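You operate a simulated robot arm through the tools that you are given. There is no shell and no other tool. Be economical: measure what you need, move in short steps, check, and stop when the job is done.

You are at the controls of a simulated robot arm. One attempt, no reset.

TASK
Slide the white tray to the round tray, put the juice bottle on the white one, wipe the juice spill.
Fine: use the pink pad and put it back. Set down upright: juice bottle. What is to be rubbed or washed off counts as gone when no trace of it is left.

Only the result counts: the job must be done as asked and must still hold three seconds after the hand-in. Knocking over, shifting, dropping, spilling or breaking anything else fails it.

THE ROBOT
A 7-joint arm with a two-finger parallel gripper, fixed in place. Base frame: the origin is at the foot of the arm, x ahead of it, y to its left, z up; the work surface is at about z = 760. Readings come in mm, degrees, newtons and seconds.
With the tool pointing down near the work surface it reaches from about 300 to 720 mm from the base axis. Its first joint turns from -166.0 to 166.0 degrees. Payload 3.43 kg.
The TCP is the grasp point between the finger pads, 34 mm short of the fingertips. In the tool frame z runs along the fingers and y along their closing line. The gripper opens to 128 mm. The fingers are 24 mm wide and 12 mm thick; the gripper's body (48 by 130 mm) begins 96 mm behind the TCP.
Orientation is that of the tool frame in the base frame, as a unit quaternion [w, x, y, z]. With the fingers straight down and closing along the base's y, the tool's x points along the base's -x, its y along +y and its z along -z.

THE INTERFACE
- The arm moves only by the tool play_rows. Its argument "steps" is a list of rows, each a list of 3 entries, a list of its own where there are three numbers: the shift along the base's x, y, z in mm, then the turn, a rotation vector about the base's x, y, z in degrees, then the closure, from 0 (fully open) to 1 (shut). In form: [[[dx, dy, dz], [wx, wy, wz], gripper], ...]. A call has 1 to 12 rows; each row shifts and turns the commanded pose from where the row before left it. Each row takes 0.2 s and may step no farther than 50 mm and 8.6 degrees from the row before; otherwise, or with a gripper value out of range, the whole call is refused. A pose out of reach is approached as far as the arm can. The call stops where the force on the tool passes 40 N (or 10 N more than at its start, if that is more) or the arm is blocked; 0.2 s more then pass. Each finger travels about 108 mm/s and halts on what it meets, pressing with about 32 N; the grip force reading is that of the motor and also rises with nothing between the fingers. The clock runs only during rows and for 0.2 s after the last one: add rows that do not move to give the fingers time. It gives the time, the measured TCP pose, the force on the tool (base axes), the opening and the grip force at its end, in the units of the frame above (readings bear some noise), with the torque about the TCP (base axes, N m) and any sound that the robot's microphone picked up, and new pictures: "show" is both (left out), scene, wrist or none.
- Cameras (640 x 400 px; columns grow to the right, rows downward): "scene" is fixed at [219.3, -499, 1502.7]; the picture's right is [0.74, -0.68, 0.00], its down [-0.58, -0.64, -0.50] and it looks along [0.34, 0.37, -0.86] (base axes); focal length 311 px, centre (320, 200). "wrist" rides on the gripper at [76, -11, -160] in the tool frame; the picture's right is [0.15, 0.99, 0.00], its down [-0.88, 0.13, -0.46] and it looks along [-0.45, 0.07, 0.89] (tool axes); focal length 234 px, centre (320, 200). There is no depth. A picture from a camera that has moved, and an enlarged one, comes with that camera's place and axes in the base frame and with its lens.
- raise_lower(by): slides the trunk up (or, below 0, down) by that many mm; the arm rides with it, the base frame stays. It gives what a move gives, with no picture.
- enlarge(camera, box): a new picture of the part [left, top, right, bottom] of that camera's present view, enlarged. No time passes.
- hand_in(): hands the job in; it is judged then, once.

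Go step by step. Nothing tells you positions but the pictures and the camera data: compare them with the known pose of the tool, close in by small moves and look again before you grip or let go. The budget is 120 turns and 200 pictures, counting those below and the enlarged ones. Unless the task says otherwise, let go and move clear before handing in, and close with one line.

The tools are called after "Request:" as name(argument=value, ...) on one line, values as JSON. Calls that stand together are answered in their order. play_rows: Moves the arm, as the interface text tells. Its arguments: {"type":"object","properties":{"steps":{"type":"array"},"show":{"type":"string","enum":["both","scene","wrist","none"]}},"required":["steps"]} The other tools are called the same way: raise_lower (by) slides the trunk up or down; enlarge (camera, box) takes an enlarged picture of a part of a camera's view; hand_in () hands the job in.

At the start:

```text
time: 0.0
eef_pos: [411.0, -136.4, 1106.3]
tcp_rot: [0.0, 0.0, 1.0, 0.001]
wrist_force: [-0.8, 0.4, 0.6]
moment: [0.01, 0.0, -0.03]
width: 128.1
finger_force: 0.0
trunk travel left (down, up): [-150.0, 174.0]
```

scene: 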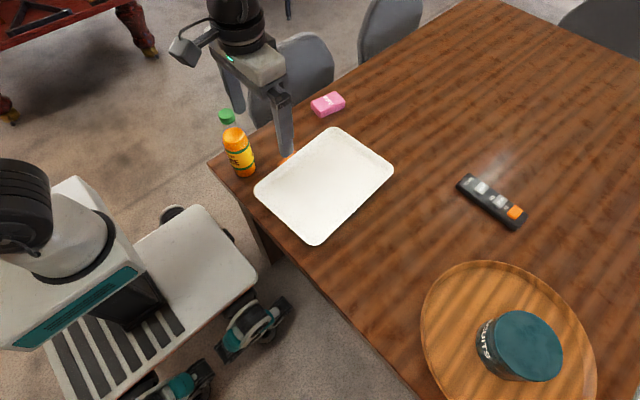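
wrist: 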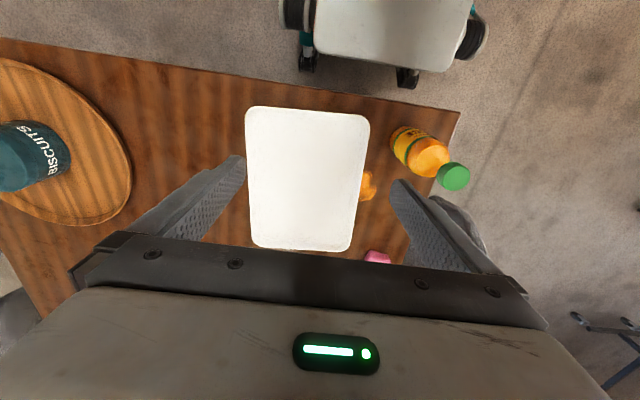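

The white tray is at about x 404–720, y −267 to −20, and the round tray's centre is near (578, −724). The bottle stands near (418, 42), the pad is near (770, 75), and the spill seems to lie partly under the tray's left edge. I'll zoom in before moving.

Request:
enlarge(camera="scene", box=[200, 80, 400, 250])

Request:
enlarge(camera="wrist", box=[220, 80, 500, 270])

Request:
enlarge(camera="scene", box=[380, 230, 640, 400])

```text
2.35 times, centred on (300, 165) of scene
camera zoom: at [219.3, -499.0, 1502.7], right [0.74, -0.68, 0.0], down [-0.58, -0.64, -0.5], along [0.34, 0.37, -0.86], focal length 733 px, centre (367, 282)
```

zoom: 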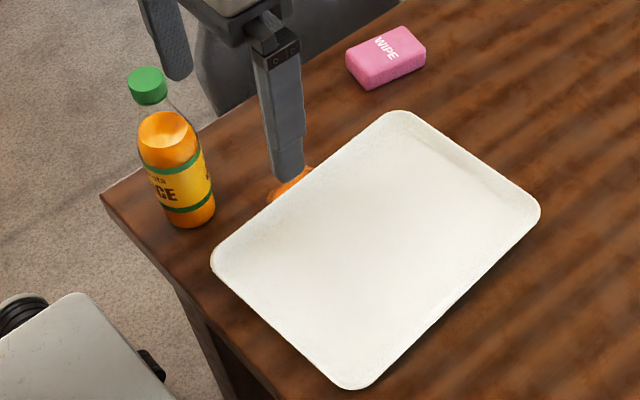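

```text
2.11 times, centred on (360, 175) of wrist
camera zoom: at [334.9, -147.5, 1265.4], right [-0.15, 0.99, 0.0], down [0.88, 0.13, 0.46], along [0.45, 0.07, -0.89], focal length 493 px, centre (236, 253)
```

zoom: 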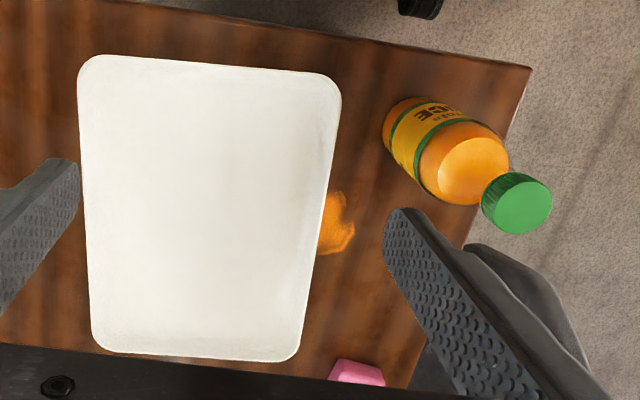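

```text
2.35 times, centred on (510, 315) of scene
camera zoom: at [219.3, -499.0, 1502.7], right [0.74, -0.68, 0.0], down [-0.58, -0.64, -0.5], along [0.34, 0.37, -0.86], focal length 733 px, centre (-127, -71)
```

zoom: 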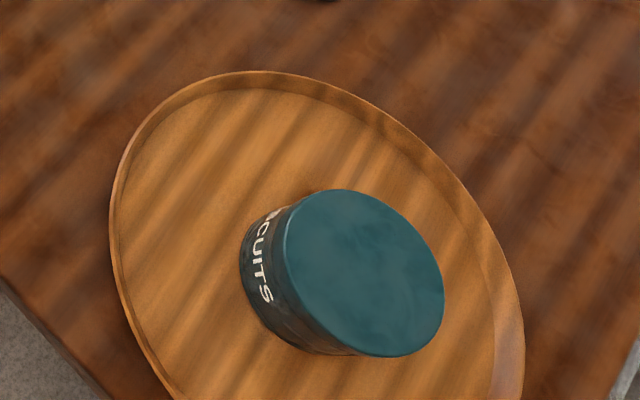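

The tray is slightly turned, by about 4°, and the spill juts out from its left edge at x 505–560. I'll turn the gripper so the fingers close along x, then push the tray's left edge with both open fingers, one on each side of the spill. First I'll turn at height.

Request:
play_rows(steps=[[[14, 16, -5], [0, 0, -8.4], 0], [[14, 16, -5], [0, 0, -8.4], 0], [[14, 16, -5], [0, 0, -8.4], 0], [[14, 16, -5], [0, 0, -8.4], 0], [[14, 16, -5], [0, 0, -8.4], 0], [[14, 16, -5], [0, 0, -8.4], 0], [[14, 16, -5], [0, 0, -8.4], 0], [[14, 16, -5], [0, 0, -8.4], 0], [[14, 16, -5], [0, 0, -8.4], 0], [[14, 16, -5], [0, 0, -8.4], 0], [[14, 16, -5], [0, 0, -6], 0], [[0, 5, 0], [0, 0, 0], 0]])

```text
time: 2.6
eef_pos: [565.3, 44.8, 1049.7]
tcp_rot: [0.0, 0.708, 0.706, 0.0]
wrist_force: [1.4, -0.1, 0.7]
moment: [0.0, 0.01, 0.02]
width: 128.1
finger_force: 0.0
trunk travel left (down, up): [-150.0, 174.0]
camera wrist: at [553.8, 120.4, 1210.1], right [0.99, 0.14, 0.0], down [0.13, -0.88, 0.46], along [0.07, -0.45, -0.89], focal length 234 px, centre (320, 200)
```

scene: 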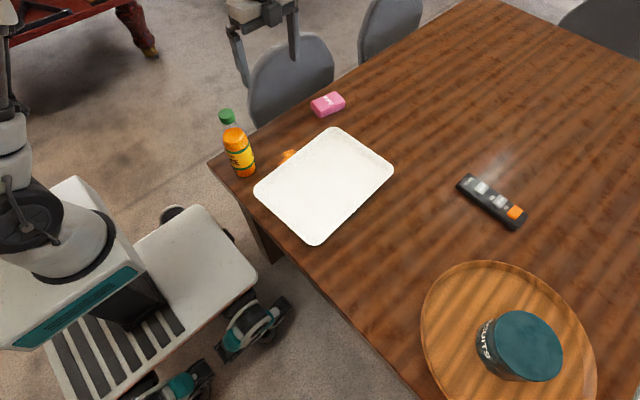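
wrist: 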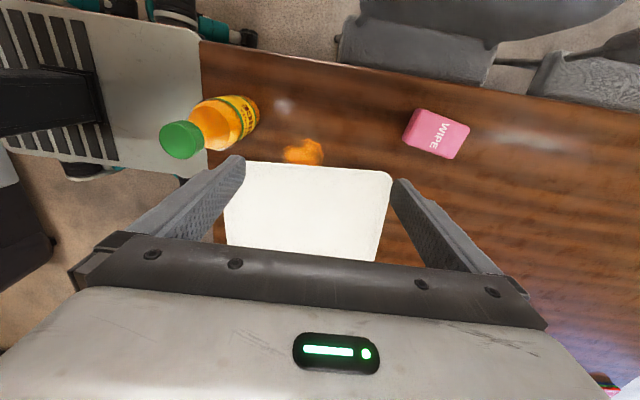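

From up here the forearm looks well above the bottle. I'll lower partway and check its clearance.

Request:
play_rows(steps=[[[0, 0, -40], [0, 0, 0], 0], [[0, 0, -40], [0, 0, 0], 0], [[0, 0, -40], [0, 0, 0], 0], [[0, 0, -20], [0, 0, 0], 0]])

```text
time: 3.6
eef_pos: [565.5, 45.3, 911.0]
tcp_rot: [0.001, 0.707, 0.707, 0.0]
wrist_force: [0.4, -0.3, 0.2]
moment: [-0.01, -0.01, -0.04]
width: 128.1
finger_force: 0.1
trunk travel left (down, up): [-150.0, 174.0]
camera wrist: at [553.8, 120.5, 1071.3], right [0.99, 0.15, 0.0], down [0.13, -0.88, 0.46], along [0.07, -0.45, -0.89], focal length 234 px, centre (320, 200)
```

scene: 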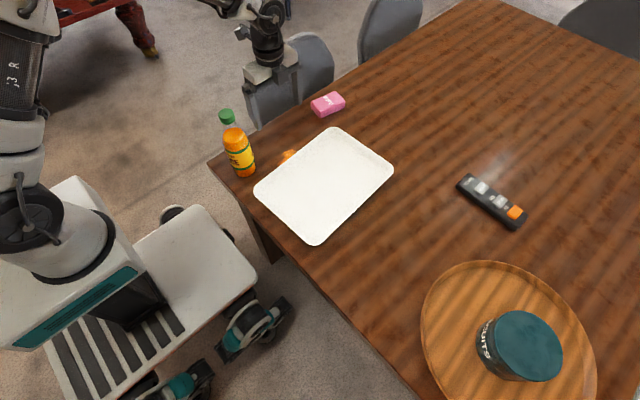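
wrist: 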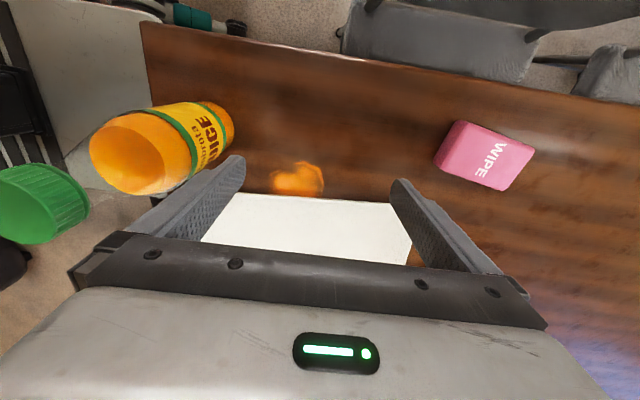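

The forearm slopes upward away from the wrist, so it should clear the bottle by about 100 mm. I'll continue down.

Request:
play_rows(steps=[[[0, 0, -40], [0, 0, 0], 0], [[0, 0, -35], [0, 0, 0], 0], [[0, 0, -20], [0, 0, 0], 0], [[0, 0, -10], [0, 0, 0], 0]])

```text
time: 4.6
eef_pos: [564.3, 44.4, 805.5]
tcp_rot: [0.0, 0.707, 0.707, 0.0]
wrist_force: [-0.5, -0.1, 0.6]
moment: [0.01, 0.0, -0.02]
width: 128.2
finger_force: 0.1
trunk travel left (down, up): [-150.0, 174.0]
camera wrist: at [553.3, 120.6, 965.7], right [0.99, 0.15, 0.0], down [0.13, -0.88, 0.46], along [0.07, -0.45, -0.89], focal length 234 px, centre (320, 200)
```

scene: 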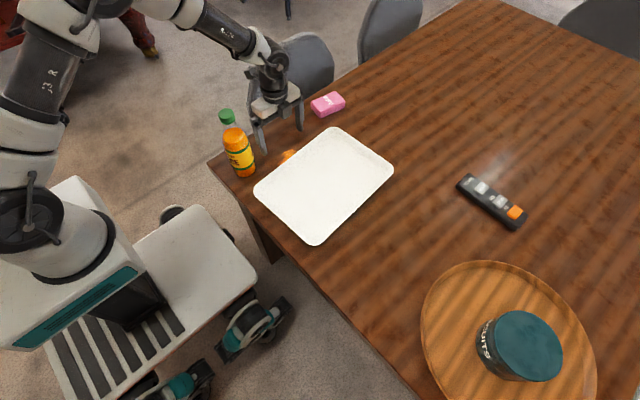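
wrist: 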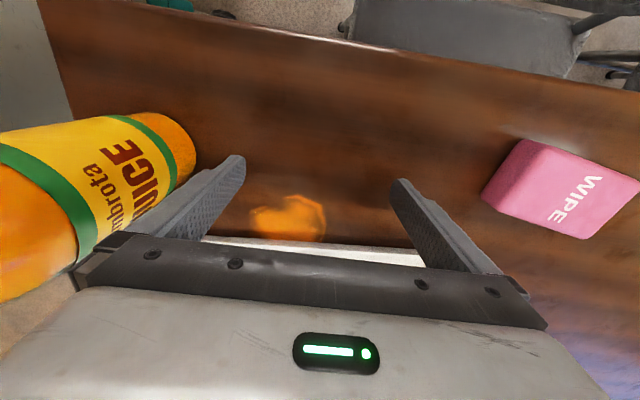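

The fingers straddle the spill and are clear of the bottle. I'll lower the tips to just above the table and approach the tray edge.

Request:
play_rows(steps=[[[0, 0, -7], [0, 0, 0], 0], [[0, -12, 0], [0, 0, 0], 0], [[0, -12, 0], [0, 0, 0], 0], [[0, -10, 0], [0, 0, 0], 0]])

```text
time: 5.6
eef_pos: [564.0, 11.0, 798.6]
tcp_rot: [0.0, 0.707, 0.707, 0.0]
wrist_force: [-0.3, 0.6, -0.4]
moment: [0.03, 0.04, -0.01]
width: 127.9
finger_force: 0.1
trunk travel left (down, up): [-150.0, 174.0]
camera wrist: at [553.5, 86.8, 958.3], right [0.99, 0.15, 0.0], down [0.13, -0.88, 0.46], along [0.07, -0.45, -0.89], focal length 234 px, centre (320, 200)
```

scene: 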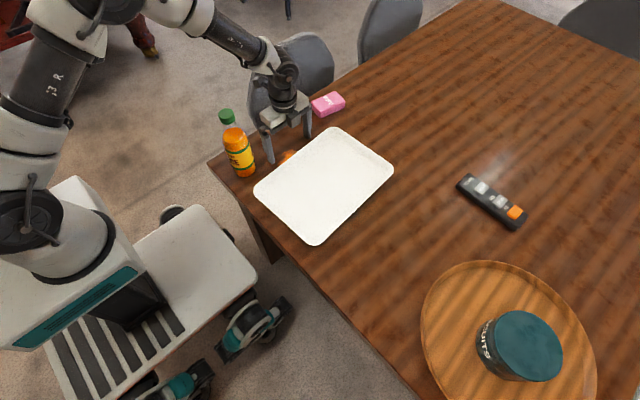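
wrist: 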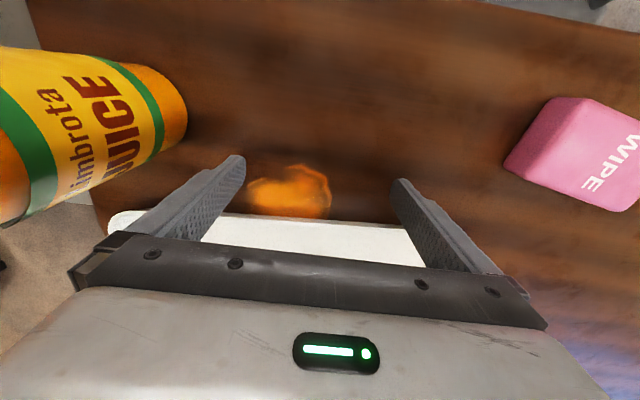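

Everything is clear. I'll start pushing in −y.

Request:
play_rows(steps=[[[0, -7, 0], [0, 0, 0], 0], [[0, -7, 0], [0, 0, 0], 0], [[0, -7, 0], [0, 0, 0], 0], [[0, -7, 0], [0, 0, 0], 0], [[0, -7, 0], [0, 0, 0], 0], [[0, -7, 0], [0, 0, 0], 0], [[0, -7, 0], [0, 0, 0], 0], [[0, -7, 0], [0, 0, 0], 0], [[0, -7, 0], [0, 0, 0], 0], [[0, -7, 0], [0, 0, 0], 0]])

```text
time: 7.8
eef_pos: [566.1, -59.4, 799.2]
tcp_rot: [0.0, 0.707, 0.708, 0.0]
wrist_force: [0.0, -0.2, 0.0]
moment: [-0.02, -0.01, -0.05]
width: 128.0
finger_force: 0.2
trunk travel left (down, up): [-150.0, 174.0]
camera wrist: at [553.6, 16.6, 958.7], right [0.99, 0.15, 0.0], down [0.13, -0.88, 0.46], along [0.07, -0.45, -0.89], focal length 234 px, centre (320, 200)
```

scene: 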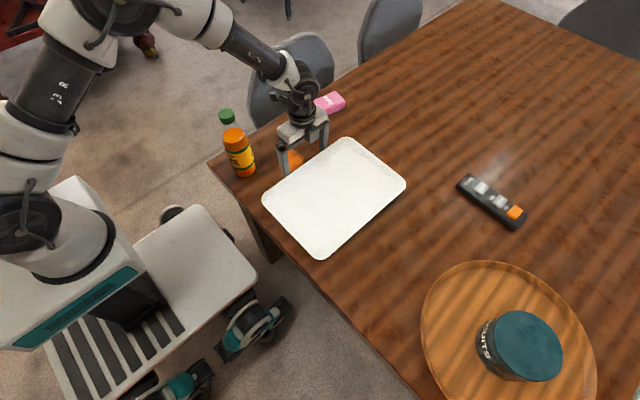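
wrist: 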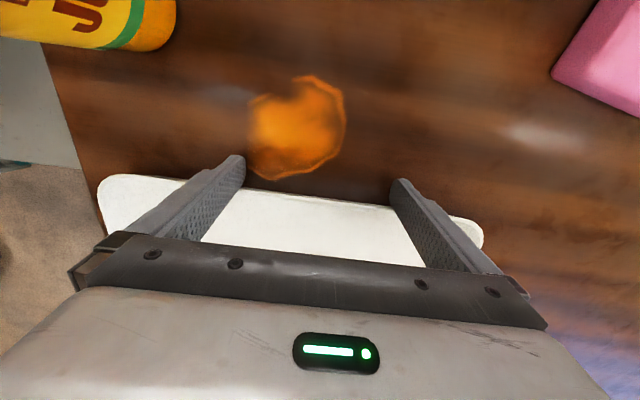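

The tray slides cleanly and the spill is now fully exposed. I'll keep pushing.

Request:
play_rows(steps=[[[0, -10, 0], [0, 0, 0], 0], [[0, -10, 0], [0, 0, 0], 0], [[0, -10, 0], [0, 0, 0], 0], [[0, -10, 0], [0, 0, 0], 0], [[0, -10, 0], [0, 0, 0], 0], [[0, -10, 0], [0, 0, 0], 0], [[0, -10, 0], [0, 0, 0], 0], [[0, -10, 0], [0, 0, 0], 0], [[0, -10, 0], [0, 0, 0], 0], [[0, -10, 0], [0, 0, 0], 0], [[0, -10, 0], [0, 0, 0], 0], [[0, -10, 0], [0, 0, 0], 0]], show="scene")

Request:
enlarge(camera="scene", box=[280, 160, 600, 400])

```text
time: 10.4
eef_pos: [565.1, -179.3, 799.0]
tcp_rot: [0.0, 0.707, 0.707, 0.0]
wrist_force: [-0.2, 0.7, 1.0]
moment: [0.02, 0.04, -0.04]
width: 128.0
finger_force: 0.0
trunk travel left (down, up): [-150.0, 174.0]
```

scene: 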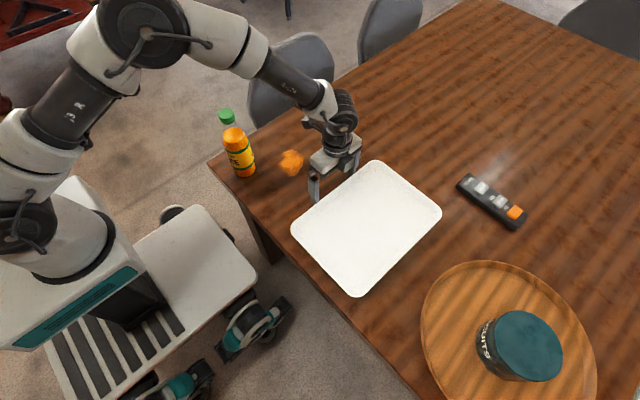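

```text
1.67 times, centred on (440, 280) of scene
camera zoom: at [219.3, -499.0, 1502.7], right [0.74, -0.68, 0.0], down [-0.58, -0.64, -0.5], along [0.34, 0.37, -0.86], focal length 519 px, centre (120, 67)
```

zoom: 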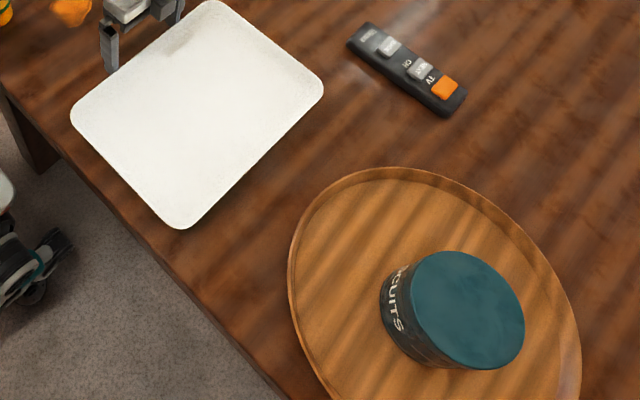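

The gap between the trays is about 100 mm. I'll push 80 mm more and measure again.

Request:
play_rows(steps=[[[0, -10, 0], [0, 0, 0], 0], [[0, -10, 0], [0, 0, 0], 0], [[0, -10, 0], [0, 0, 0], 0], [[0, -10, 0], [0, 0, 0], 0], [[0, -10, 0], [0, 0, 0], 0], [[0, -10, 0], [0, 0, 0], 0], [[0, -10, 0], [0, 0, 0], 0], [[0, -7, 0], [0, 0, 0], 0]], show="wrist")

Request:
enlarge(camera="scene", box=[380, 210, 500, 300])

```text
time: 12.2
eef_pos: [564.8, -258.4, 798.8]
tcp_rot: [0.0, 0.707, 0.708, 0.0]
wrist_force: [-0.7, 1.2, 1.1]
moment: [0.01, 0.06, -0.07]
width: 127.9
finger_force: 0.0
trunk travel left (down, up): [-150.0, 174.0]
camera wrist: at [553.3, -180.2, 958.6], right [0.99, 0.15, 0.0], down [0.13, -0.88, 0.46], along [0.07, -0.45, -0.89], focal length 234 px, centre (320, 200)
```

wrist: 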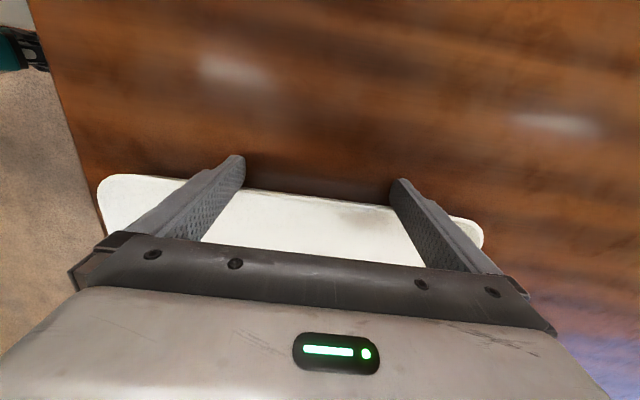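

```text
4.44 times, centred on (440, 255) of scene
camera zoom: at [219.3, -499.0, 1502.7], right [0.74, -0.68, 0.0], down [-0.58, -0.64, -0.5], along [0.34, 0.37, -0.86], focal length 1384 px, centre (-213, -44)
```

zoom: 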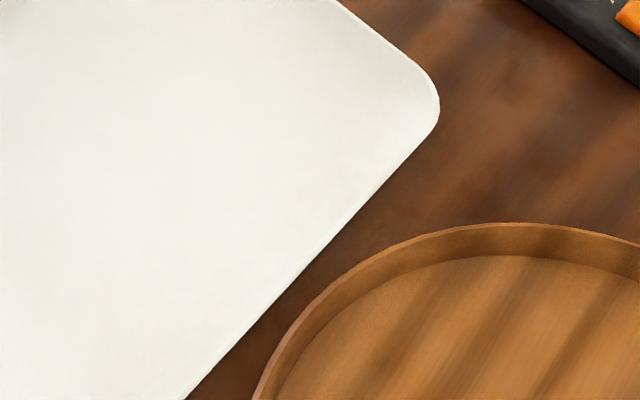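

The gap is about 13 mm. I'll push 9 mm more in small steps.

Request:
play_rows(steps=[[[0, -3, 0], [0, 0, 0], 0], [[0, -3, 0], [0, 0, 0], 0], [[0, -3, 0], [0, 0, 0], 0]], show="none")

Request:
enlarge(camera="scene", box=[380, 210, 500, 300])

```text
time: 13.0
eef_pos: [565.1, -266.2, 799.9]
tcp_rot: [0.0, 0.707, 0.707, -0.001]
wrist_force: [-0.1, 0.9, 0.7]
moment: [0.01, 0.0, 0.0]
width: 128.1
finger_force: 0.0
trunk travel left (down, up): [-150.0, 174.0]
```

```text
4.44 times, centred on (440, 255) of scene
camera zoom: at [219.3, -499.0, 1502.7], right [0.74, -0.68, 0.0], down [-0.58, -0.64, -0.5], along [0.34, 0.37, -0.86], focal length 1384 px, centre (-213, -44)
```

zoom: 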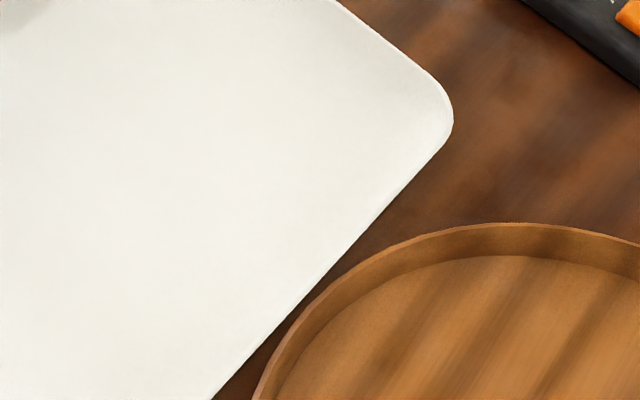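

A gap of about 4 mm remains. I'll do one last small nudge and then back off.

Request:
play_rows(steps=[[[0, -1.5, 0], [0, 0, 0], 0], [[0, -1.5, 0], [0, 0, 0], 0]], show="none")

Request:
enlarge(camera="scene", box=[380, 210, 500, 300])

```text
time: 13.6
eef_pos: [565.1, -268.5, 798.8]
tcp_rot: [0.0, 0.707, 0.707, 0.001]
wrist_force: [0.5, 0.8, 1.8]
moment: [0.02, 0.03, 0.01]
width: 128.0
finger_force: 0.2
trunk travel left (down, up): [-150.0, 174.0]
```

```text
4.44 times, centred on (440, 255) of scene
camera zoom: at [219.3, -499.0, 1502.7], right [0.74, -0.68, 0.0], down [-0.58, -0.64, -0.5], along [0.34, 0.37, -0.86], focal length 1384 px, centre (-213, -44)
```

zoom: 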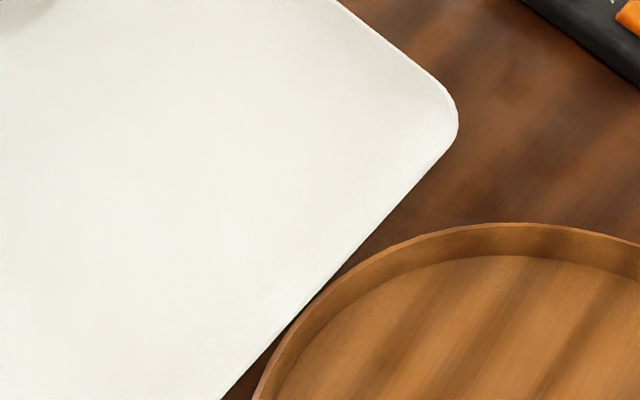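

The trays are now essentially touching. I'll back off, rise, and move above the bottle.

Request:
play_rows(steps=[[[0, 12, 0], [0, 0, 0], 0], [[0, 12, 10], [0, 0, 0], 0], [[0, 0, 45], [0, 0, 0], 0], [[0, 0, 50], [0, 0, 0], 0], [[0, 0, 50], [0, 0, 0], 0], [[0, 0, 50], [0, 0, 0], 0], [[0, 0, 50], [0, 0, 0], 0], [[0, 40, 20], [0, 0, 0], 0], [[-20, 40, 0], [0, 0, 0], 0], [[-20, 40, 0], [0, 0, 0], 0], [[-20, 40, 0], [0, 0, 0], 0], [[-20, 40, 0], [0, 0, 0], 0]], show="none")

Request:
play_rows(steps=[[[-20, 40, 0], [0, 0, 0], 0], [[-20, 40, 0], [0, 0, 0], 0], [[-20, 8, 0], [0, 0, 0], 0], [[-7, 0, 0], [0, 0, 0], 0], [[0, 0, 0], [0, 0, 0], 0]])

```text
time: 16.2
eef_pos: [484.9, -44.4, 1075.1]
tcp_rot: [0.0, 0.707, 0.707, 0.0]
wrist_force: [1.2, -0.6, 0.8]
moment: [0.01, 0.03, 0.0]
width: 127.9
finger_force: 0.1
trunk travel left (down, up): [-150.0, 174.0]
```

```text
time: 17.4
eef_pos: [417.8, 43.2, 1074.2]
tcp_rot: [0.0, 0.708, 0.706, 0.0]
wrist_force: [0.0, 0.0, -0.1]
moment: [0.01, 0.0, 0.02]
width: 128.1
finger_force: 0.1
trunk travel left (down, up): [-150.0, 174.0]
camera wrist: at [406.4, 119.2, 1233.9], right [0.99, 0.15, 0.0], down [0.13, -0.88, 0.46], along [0.07, -0.45, -0.89], focal length 234 px, centre (320, 200)
```

scene: 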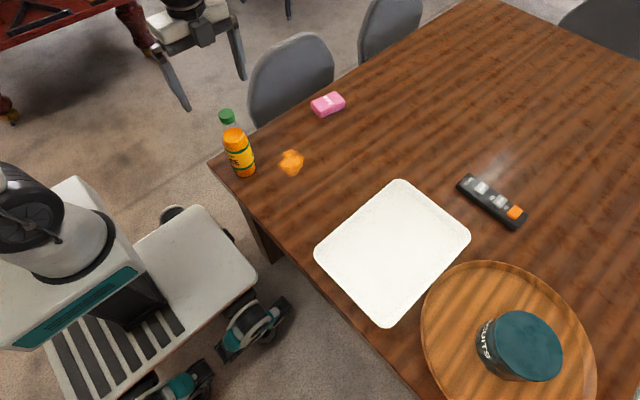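
wrist: 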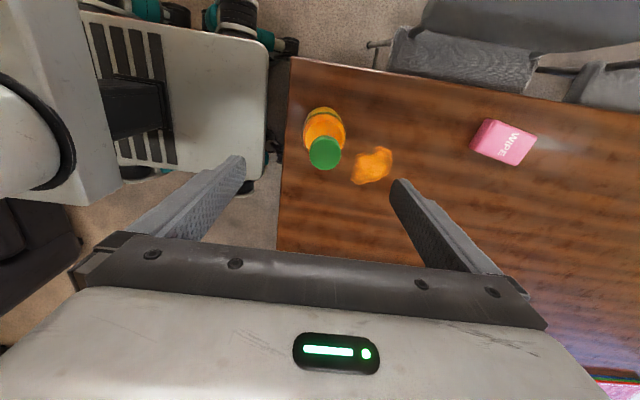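

The bottle axis is at about (421, 43). I'll move over it, descend, and look again.

Request:
play_rows(steps=[[[4, 0, -30], [0, 0, 0], 0], [[0, 0, -30], [0, 0, 0], 0], [[0, 0, -30], [0, 0, 0], 0], [[0, 0, -30], [0, 0, 0], 0]])

```text
time: 18.4
eef_pos: [420.3, 42.7, 954.2]
tcp_rot: [0.0, 0.707, 0.707, 0.0]
wrist_force: [0.1, 0.1, 0.4]
moment: [0.01, -0.03, 0.01]
width: 128.0
finger_force: 0.0
trunk travel left (down, up): [-150.0, 174.0]
camera wrist: at [409.7, 119.2, 1113.4], right [0.99, 0.15, 0.0], down [0.13, -0.88, 0.46], along [0.07, -0.45, -0.89], focal length 234 px, centre (320, 200)
```

scene: 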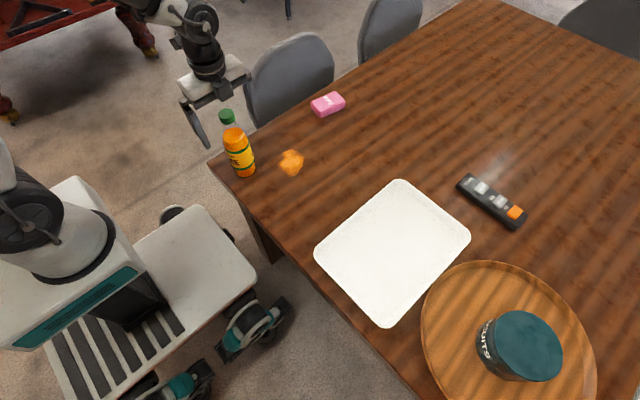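
wrist: 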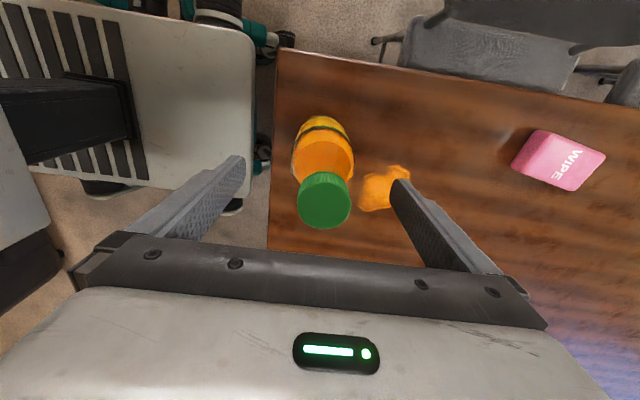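

The bottle sits about 4 mm further in +x. I'll adjust and descend to the grip height.

Request:
play_rows(steps=[[[4, -1, -20], [0, 0, 0], 0], [[0, 0, -20], [0, 0, 0], 0], [[0, 0, -19], [0, 0, 0], 0]])

```text
time: 19.2
eef_pos: [427.1, 41.3, 894.5]
tcp_rot: [-0.001, 0.707, 0.707, 0.0]
wrist_force: [-0.2, -0.5, 0.5]
moment: [0.01, 0.0, -0.02]
width: 128.1
finger_force: 0.1
trunk travel left (down, up): [-150.0, 174.0]
camera wrist: at [414.1, 118.5, 1054.3], right [0.99, 0.15, 0.0], down [0.13, -0.88, 0.46], along [0.07, -0.45, -0.89], focal length 234 px, centre (320, 200)
```

scene: 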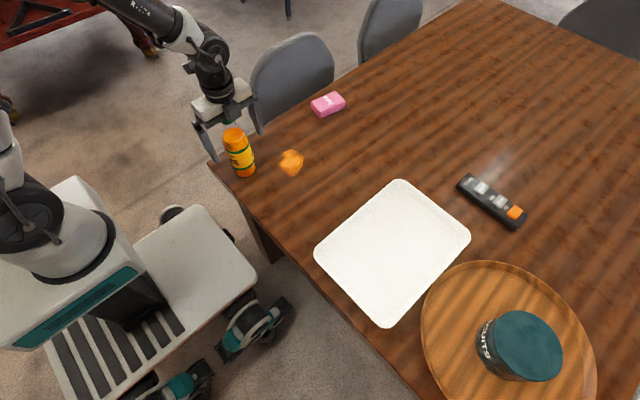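
wrist: 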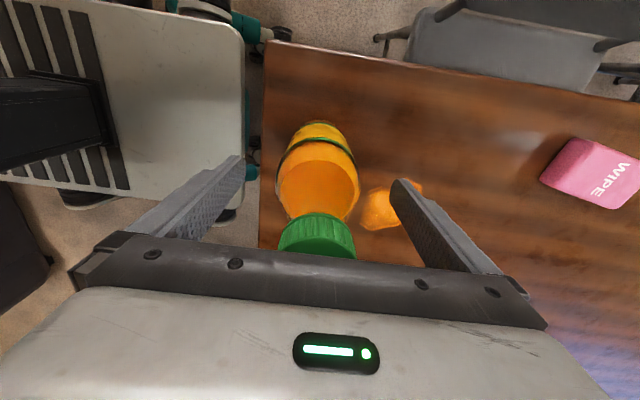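

The bottle is centred between the fingers. Closing now.

Request:
play_rows(steps=[[[0, 0, 0], [0, 0, 0], 0.3], [[0, 0, 0], [0, 0, 0], 0.45], [[0, 0, 0], [0, 0, 0], 0.6], [[0, 0, 0], [0, 0, 0], 0.8], [[0, 0, 0], [0, 0, 0], 1], [[0, 0, 0], [0, 0, 0], 1]])

```text
time: 20.6
eef_pos: [425.8, 41.8, 894.8]
tcp_rot: [0.0, 0.707, 0.707, 0.0]
wrist_force: [-0.9, 0.1, 0.7]
moment: [0.0, 0.02, 0.0]
width: 65.1
finger_force: 32.3
trunk travel left (down, up): [-150.0, 174.0]
camera wrist: at [414.3, 118.6, 1054.1], right [0.99, 0.15, 0.0], down [0.13, -0.88, 0.46], along [0.07, -0.45, -0.89], focal length 234 px, centre (320, 200)
```

scene: 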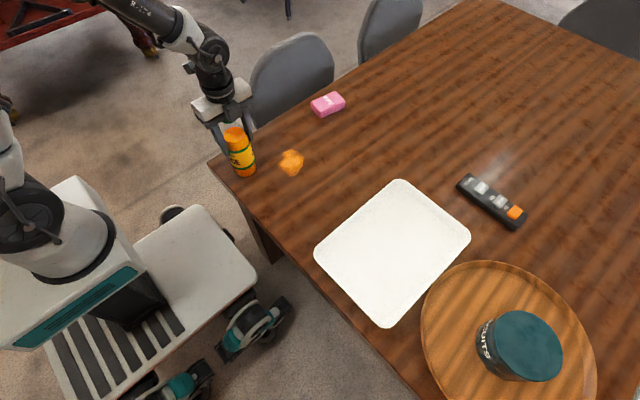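
wrist: 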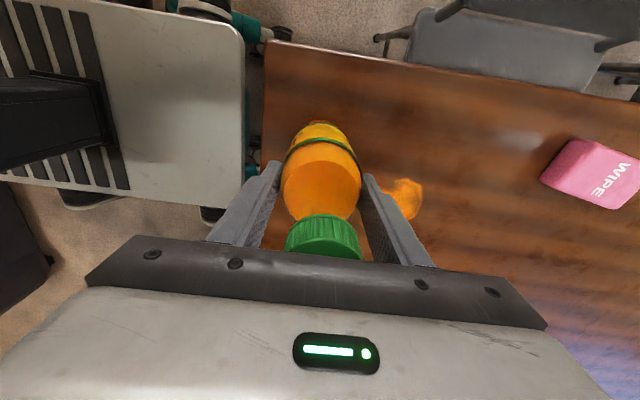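

The bottle is gripped at 65 mm wide. I'll lift it and carry it to the tray at moderate speed.

Request:
play_rows(steps=[[[0, 0, 15], [0, 0, 0], 1], [[0, 0, 25], [0, 0, 0], 1], [[0, 0, 25], [0, 0, 0], 1], [[4, -15, 0], [0, 0, 0], 1], [[8, -25, 0], [0, 0, 0], 1], [[10, -30, 0], [0, 0, 0], 1], [[10, -35, 0], [0, 0, 0], 1], [[10, -40, 0], [0, 0, 0], 1], [[10, -40, 0], [0, 0, 0], 1], [[10, -40, 0], [0, 0, 0], 1], [[10, -40, 0], [0, 0, 0], 1], [[10, -40, 0], [0, 0, 0], 1]], show="scene")

Request:
play_rows(steps=[[[10, -40, 0], [0, 0, 0], 1], [[8, -35, 0], [0, 0, 0], 1], [[8, -30, 0], [0, 0, 0], 1], [[4, -20, 0], [0, 0, 0], 1], [[2, -12, 0], [0, 0, 0], 1], [[0, 0, 0], [0, 0, 0], 1]])

```text
time: 23.2
eef_pos: [510.7, -262.2, 959.0]
tcp_rot: [-0.001, 0.707, 0.707, 0.0]
wrist_force: [-0.1, 1.3, -7.8]
moment: [-0.04, 0.0, 0.0]
width: 64.7
finger_force: 31.7
trunk travel left (down, up): [-150.0, 174.0]
```

scene: 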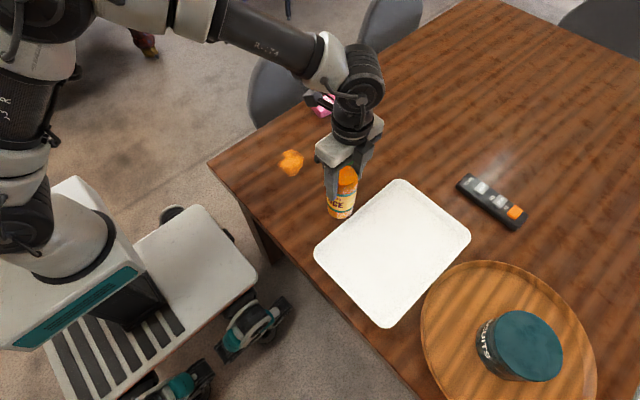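

```text
time: 24.6
eef_pos: [541.2, -400.7, 959.3]
tcp_rot: [-0.001, 0.708, 0.707, 0.001]
wrist_force: [-0.9, 0.6, -7.9]
moment: [-0.04, -0.03, 0.03]
width: 64.7
finger_force: 32.1
trunk travel left (down, up): [-150.0, 174.0]
camera wrist: at [529.6, -323.9, 1118.7], right [0.99, 0.15, 0.0], down [0.13, -0.88, 0.45], along [0.07, -0.45, -0.89], focal length 234 px, centre (320, 200)
```

scene: 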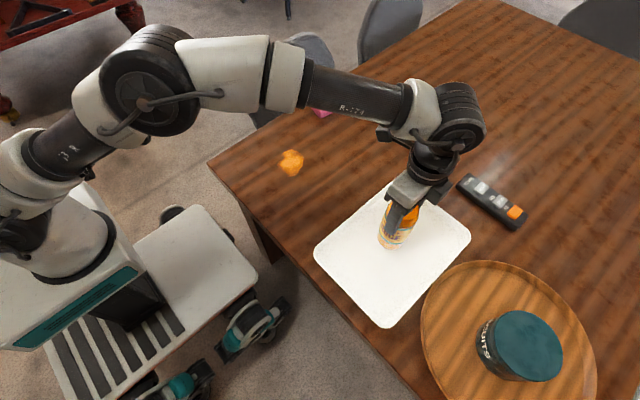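
wrist: 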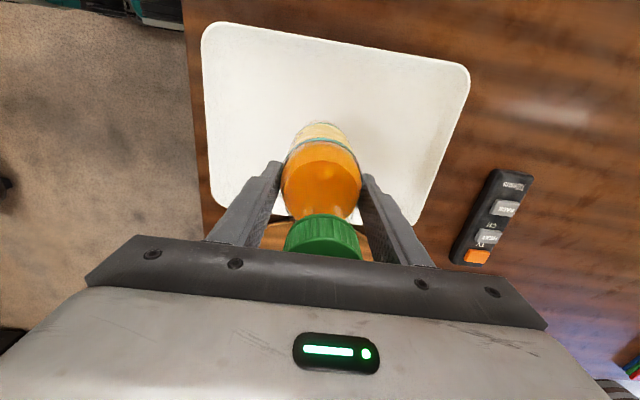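

The bottle hangs over the middle of the white tray. I'll lower it slowly and watch for contact.

Request:
play_rows(steps=[[[0, 0, -20], [0, 0, 0], 1], [[0, 0, -20], [0, 0, 0], 1], [[0, 0, -8], [0, 0, 0], 1], [[0, 0, -4], [0, 0, 0], 1], [[0, 0, -2], [0, 0, 0], 1], [[0, 0, 0], [0, 0, 0], 1]], show="none")

Request:
play_rows(steps=[[[0, 0, -1.5], [0, 0, 0], 1], [[0, 0, -1.5], [0, 0, 0], 1]], show="none")

```text
time: 26.0
eef_pos: [541.2, -399.5, 904.8]
tcp_rot: [0.0, 0.707, 0.707, 0.0]
wrist_force: [-0.1, 0.5, -7.2]
moment: [-0.01, 0.0, -0.04]
width: 64.8
finger_force: 31.4
trunk travel left (down, up): [-150.0, 174.0]
```

```text
time: 26.6
eef_pos: [541.7, -398.6, 902.9]
tcp_rot: [0.0, 0.707, 0.707, 0.0]
wrist_force: [0.4, 0.4, -7.4]
moment: [0.01, -0.04, -0.01]
width: 64.9
finger_force: 32.1
trunk travel left (down, up): [-150.0, 174.0]
```

Request:
play_rows(steps=[[[0, 0, -1], [0, 0, 0], 1], [[0, 0, -1], [0, 0, 0], 1]], show="none")

Request:
play_rows(steps=[[[0, 0, -1], [0, 0, 0], 1], [[0, 0, 0], [0, 0, 0], 1]], show="none")

```text
time: 27.2
eef_pos: [540.2, -399.0, 900.4]
tcp_rot: [0.0, 0.707, 0.707, 0.0]
wrist_force: [-0.8, 0.7, -6.0]
moment: [0.04, -0.02, 0.03]
width: 64.7
finger_force: 32.1
trunk travel left (down, up): [-150.0, 174.0]
```

```text
time: 27.8
eef_pos: [540.1, -399.1, 901.2]
tcp_rot: [0.0, 0.707, 0.707, 0.0]
wrist_force: [-1.3, 2.3, 1.5]
moment: [0.21, 0.0, 0.04]
width: 64.9
finger_force: 31.8
trunk travel left (down, up): [-150.0, 174.0]
```

Contact: the load has moved onto the tray. I'll open the fingers gently.

Request:
play_rows(steps=[[[0, 0, 0], [0, 0, 0], 0.45], [[0, 0, 0], [0, 0, 0], 0.3], [[0, 0, 0], [0, 0, 0], 0], [[0, 0, 0], [0, 0, 0], 0]])

```text
time: 28.8
eef_pos: [540.5, -400.6, 900.4]
tcp_rot: [0.0, 0.707, 0.707, 0.0]
wrist_force: [-0.7, 0.2, 0.2]
moment: [-0.01, 0.01, -0.03]
width: 128.0
finger_force: 0.1
trunk travel left (down, up): [-150.0, 174.0]
camera wrist: at [528.5, -323.6, 1059.4], right [0.99, 0.15, 0.0], down [0.13, -0.88, 0.46], along [0.07, -0.45, -0.89], focal length 234 px, centre (320, 200)
```

scene: 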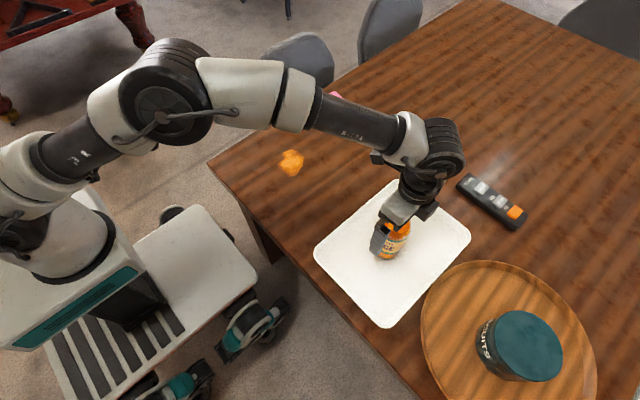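
wrist: 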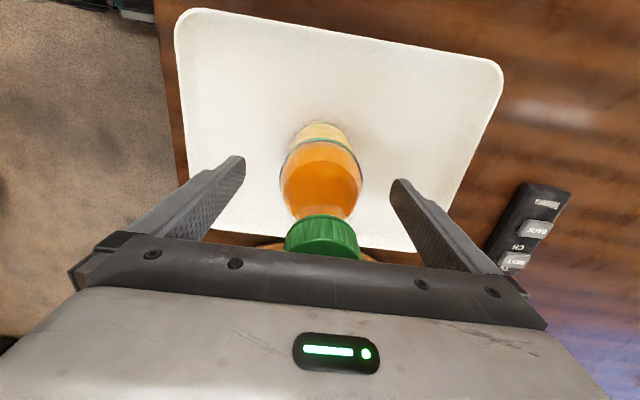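

The bottle stands on the tray. I'll rise clear, then head toward the pad while turning the gripper to line up with it; the pad is turned about −12°.

Request:
play_rows(steps=[[[0, 0, 25], [0, 0, 0], 0], [[0, 0, 40], [0, 0, 0], 0], [[0, 0, 45], [0, 0, 0], 0], [[0, 0, 45], [0, 0, 0], 0], [[0, 0, 25], [0, 0, 0], 0], [[10, 40, 0], [0, 0, 8], 0], [[10, 45, 0], [0, 0, 8], 0], [[10, 45, 0], [0, 0, 8], 0], [[10, 45, 0], [0, 0, 8], 0], [[10, 45, 0], [0, 0, 8], 0], [[10, 45, 0], [0, 0, 8], 0], [[10, 45, 0], [0, 0, 8], 0]], show="none")

Request:
play_rows(steps=[[[10, 45, 0], [0, 0, 8], 0], [[10, 45, 0], [0, 0, 8], 0], [[10, 40, -20], [0, 0, 6], 0], [[10, 20, -20], [-1.4, -6.5, 0], 0], [[10, 0, -20], [-1.4, -6.5, 0], 0], [[10, 0, -20], [-1.4, -6.5, 0], 0]])

```text
time: 31.4
eef_pos: [609.2, -90.2, 1079.8]
tcp_rot: [0.001, 0.291, 0.957, 0.001]
wrist_force: [-0.2, -0.8, 0.3]
moment: [-0.01, -0.01, 0.01]
width: 128.0
finger_force: 0.1
trunk travel left (down, up): [-150.0, 174.0]
```

```text
time: 32.8
eef_pos: [671.4, 59.4, 1000.1]
tcp_rot: [0.172, 0.103, 0.98, -0.018]
wrist_force: [-0.7, 0.3, 1.0]
moment: [-0.01, -0.04, -0.02]
width: 128.0
finger_force: 0.1
trunk travel left (down, up): [-150.0, 174.0]
camera wrist: at [544.4, 75.2, 1123.9], right [0.07, 1.0, -0.05], down [0.68, -0.01, 0.73], along [0.73, -0.09, -0.68], focal length 234 px, centre (320, 200)
```

scene: 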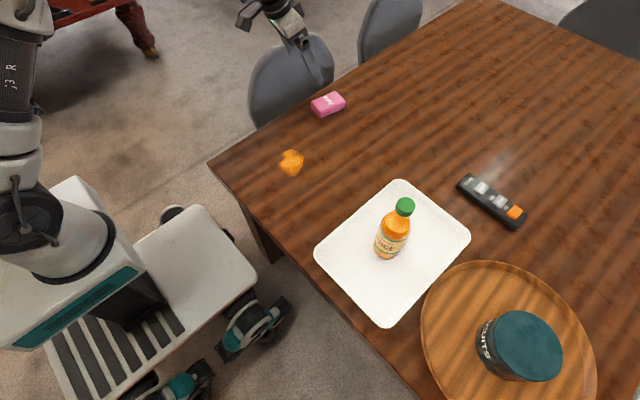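
wrist: 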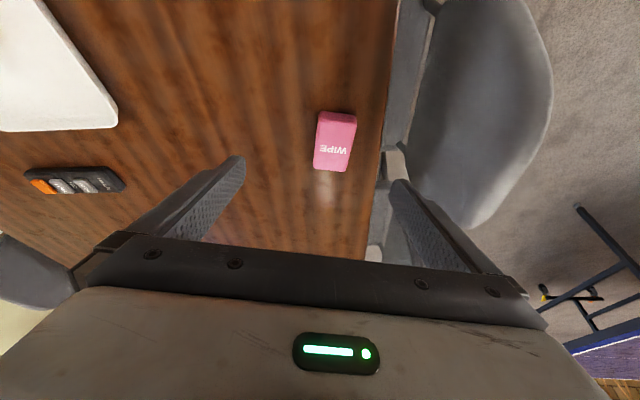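

The pad lies nearly lined up with the gripper. I'll zoom in for its exact corners.

Request:
enlarge(camera="wrist", box=[270, 80, 400, 200])

```text
3.33 times, centred on (335, 140) of wrist
camera zoom: at [544.4, 75.2, 1123.9], right [0.07, 1.0, -0.05], down [0.68, -0.01, 0.73], along [0.73, -0.09, -0.68], focal length 781 px, centre (270, 400)
```

zoom: 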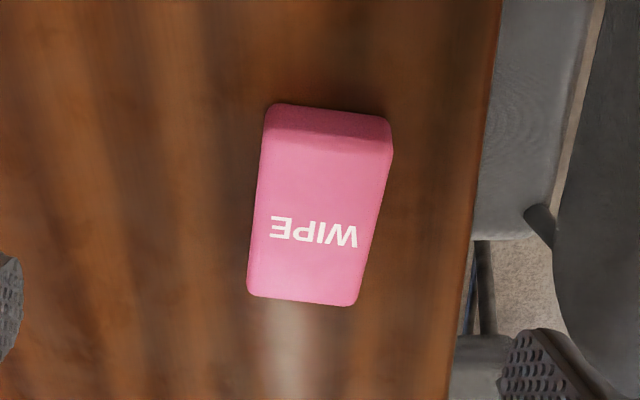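

The pad is 97×58 mm, centred at (776, 62), turned −11°, with its top at about 789. I'll move to above it at (765, 64) and check that I can reach.

Request:
play_rows(steps=[[[25, 1, -30], [0, 0, 0], 0], [[25, 1, -30], [0, 0, 0], 0], [[22, 1, -35], [0, 0, 0], 0], [[22, 1, -35], [0, 0, 0], 0], [[0, 0, 0], [0, 0, 0], 0]])

```text
time: 34.0
eef_pos: [765.6, 64.9, 869.6]
tcp_rot: [0.172, 0.103, 0.98, -0.019]
wrist_force: [-0.4, -0.5, -0.5]
moment: [0.0, 0.01, -0.01]
width: 128.1
finger_force: 0.1
trunk travel left (down, up): [-150.0, 174.0]
camera wrist: at [639.6, 80.6, 992.7], right [0.07, 1.0, -0.05], down [0.69, -0.01, 0.73], along [0.72, -0.09, -0.68], focal length 234 px, centre (320, 200)
```

scene: 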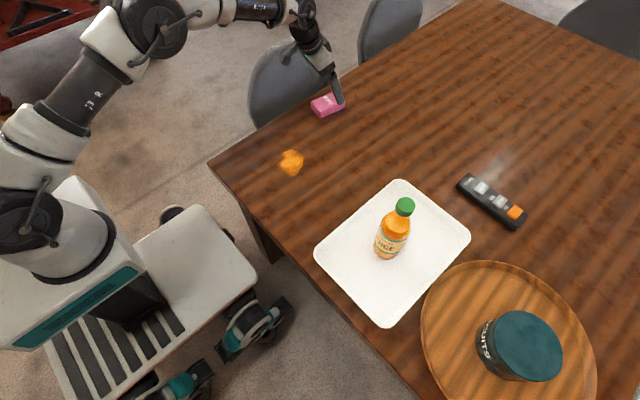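
wrist: 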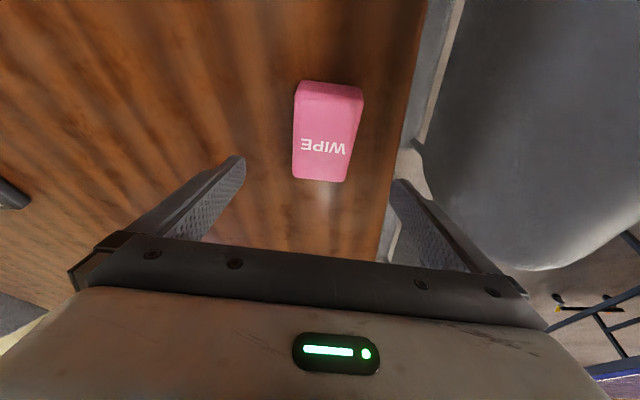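

It's reachable. I'll descend around the pad to TCP z ≈ 802.

Request:
play_rows(steps=[[[0, 0, -25], [0, 0, 0], 0], [[0, 0, -20], [0, 0, 0], 0], [[0, 0, -14], [0, 0, 0], 0], [[0, 0, -8], [0, 0, 0], 0], [[0, 0, 0], [0, 0, 0], 0]])

```text
time: 35.2
eef_pos: [763.8, 64.5, 802.3]
tcp_rot: [0.171, 0.103, 0.98, -0.019]
wrist_force: [0.2, -0.2, -0.4]
moment: [-0.01, 0.03, 0.0]
width: 128.0
finger_force: 0.0
trunk travel left (down, up): [-150.0, 174.0]
camera wrist: at [638.7, 80.1, 926.3], right [0.07, 1.0, -0.05], down [0.68, -0.01, 0.73], along [0.73, -0.09, -0.68], focal length 234 px, centre (320, 200)
```

scene: 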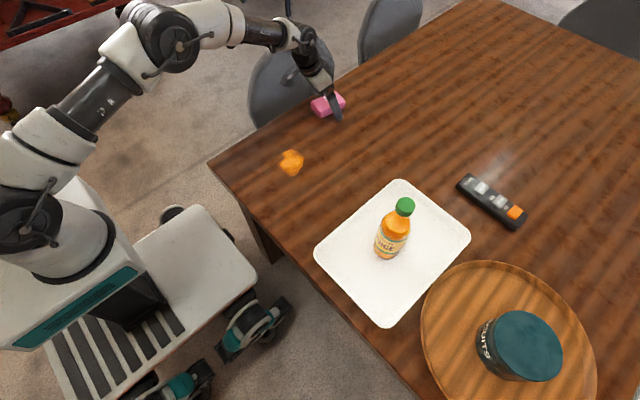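
wrist: 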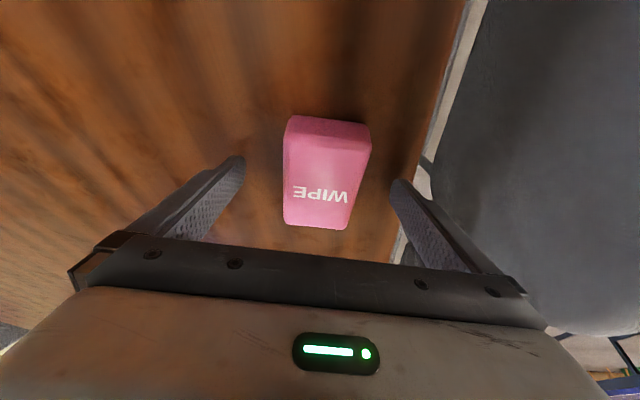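

The pad sits centred between the fingertips. Closing.

Request:
play_rows(steps=[[[0, 0, 0], [0, 0, 0], 0.3], [[0, 0, 0], [0, 0, 0], 0.5], [[0, 0, 0], [0, 0, 0], 0.7], [[0, 0, 0], [0, 0, 0], 0.9], [[0, 0, 0], [0, 0, 0], 1], [[0, 0, 0], [0, 0, 0], 1]], show="wrist")

```text
time: 36.6
eef_pos: [763.6, 65.2, 803.2]
tcp_rot: [0.171, 0.103, 0.98, -0.02]
wrist_force: [-0.1, -0.4, 0.3]
moment: [0.04, -0.02, 0.02]
width: 61.3
finger_force: 31.5
trunk travel left (down, up): [-150.0, 174.0]
camera wrist: at [638.6, 80.0, 926.6], right [0.07, 1.0, -0.05], down [0.68, -0.01, 0.73], along [0.73, -0.09, -0.68], focal length 234 px, centre (320, 200)
```

wrist: 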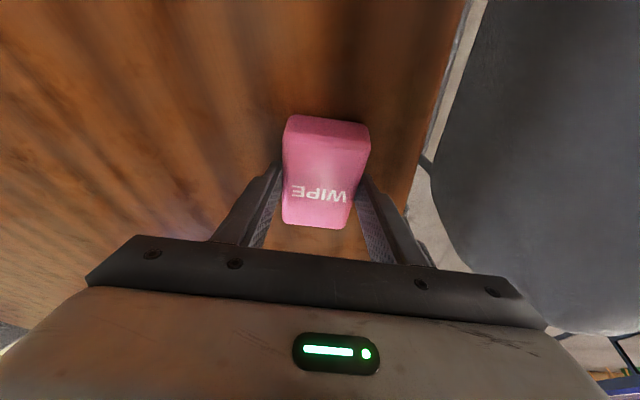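

I have the pad, squeezed to 61 mm. The spill covers x 498–580, y −68 to 18. I'll lift the pad and carry it there in the same orientation.

Request:
play_rows(steps=[[[0, 0, 20], [0, 0, 0], 1], [[0, 0, 30], [0, 0, 0], 1], [[-20, -3, 0], [0, 0, 0], 1], [[-37, -6, 0], [0, 0, 0], 1], [[-40, -6, 0], [0, 0, 0], 1], [[-40, -6, 0], [0, 0, 0], 1], [[-40, -6, 0], [0, 0, 0], 1], [[-40, -6, 0], [0, 0, 0], 1], [[-20, -4, 0], [0, 0, 0], 1], [[0, 0, -20], [0, 0, 0], 1], [[0, 0, -20], [0, 0, 0], 1], [[0, 0, 0], [0, 0, 0], 1]])

```text
time: 39.2
eef_pos: [526.5, 28.3, 812.3]
tcp_rot: [0.172, 0.103, 0.979, -0.02]
wrist_force: [0.0, 0.4, -0.9]
moment: [0.01, -0.01, -0.03]
width: 61.0
finger_force: 31.9
trunk travel left (down, up): [-150.0, 174.0]
camera wrist: at [400.8, 43.8, 936.7], right [0.07, 1.0, -0.05], down [0.69, -0.01, 0.73], along [0.72, -0.09, -0.68], focal length 234 px, centre (320, 200)
```

scene: 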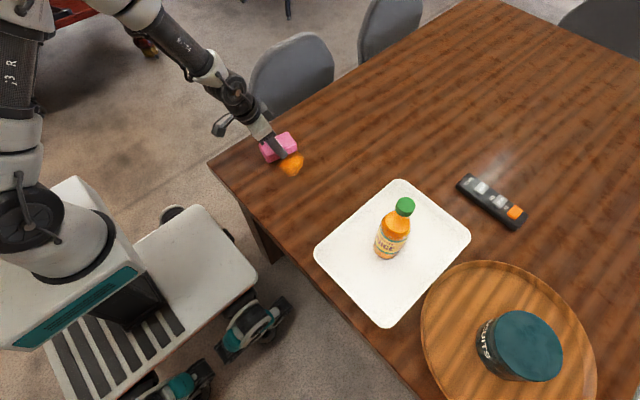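
wrist: 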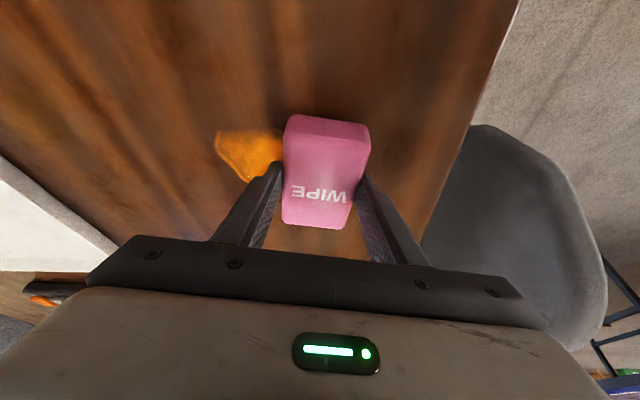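

The spill is just to the right of the pad. I'll lower the pad to touch the table and check the force.

Request:
play_rows(steps=[[[0, 0, -6], [0, 0, 0], 1], [[0, 0, -4], [0, 0, 0], 1], [[0, 0, -1.5], [0, 0, 0], 1], [[0, 0, 0], [0, 0, 0], 1]], show="none")

```text
time: 40.2
eef_pos: [527.0, 27.1, 801.8]
tcp_rot: [0.174, 0.103, 0.979, -0.018]
wrist_force: [-2.7, 0.8, 13.6]
moment: [0.19, 0.37, 0.07]
width: 60.8
finger_force: 31.6
trunk travel left (down, up): [-150.0, 174.0]
```

It presses at about 14 N, which is good. I'll wipe along −y and back.

Request:
play_rows(steps=[[[0, -12, 0], [0, 0, 0], 1], [[0, -12, 0], [0, 0, 0], 1], [[0, -12, 0], [0, 0, 0], 1], [[0, -12, 0], [0, 0, 0], 1], [[0, -12, 0], [0, 0, 0], 1], [[0, -12, 0], [0, 0, 0], 1], [[0, -12, 0], [0, 0, 0], 1], [[0, -12, 0], [0, 0, 0], 1], [[0, -12, 0], [0, 0, 0], 1], [[0, -12, 0], [0, 0, 0], 1]])

```text
time: 42.4
eef_pos: [527.0, -92.2, 802.5]
tcp_rot: [0.173, 0.104, 0.979, -0.019]
wrist_force: [-0.1, 3.9, 15.2]
moment: [0.15, -0.32, 0.01]
width: 60.9
finger_force: 31.4
trunk travel left (down, up): [-150.0, 174.0]
camera wrist: at [401.1, -76.7, 926.2], right [0.07, 1.0, -0.05], down [0.68, -0.01, 0.73], along [0.73, -0.09, -0.68], focal length 234 px, centre (320, 200)
```

scene: 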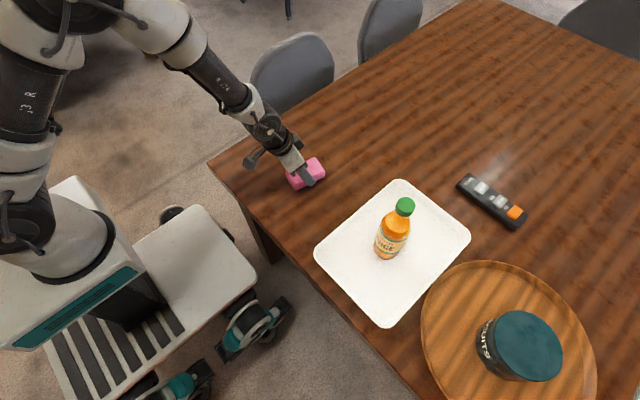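
wrist: 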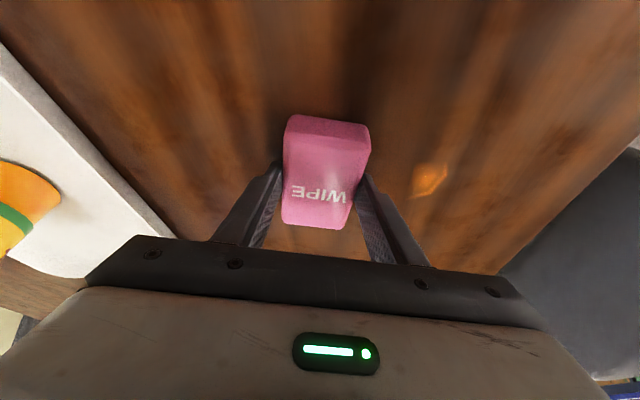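

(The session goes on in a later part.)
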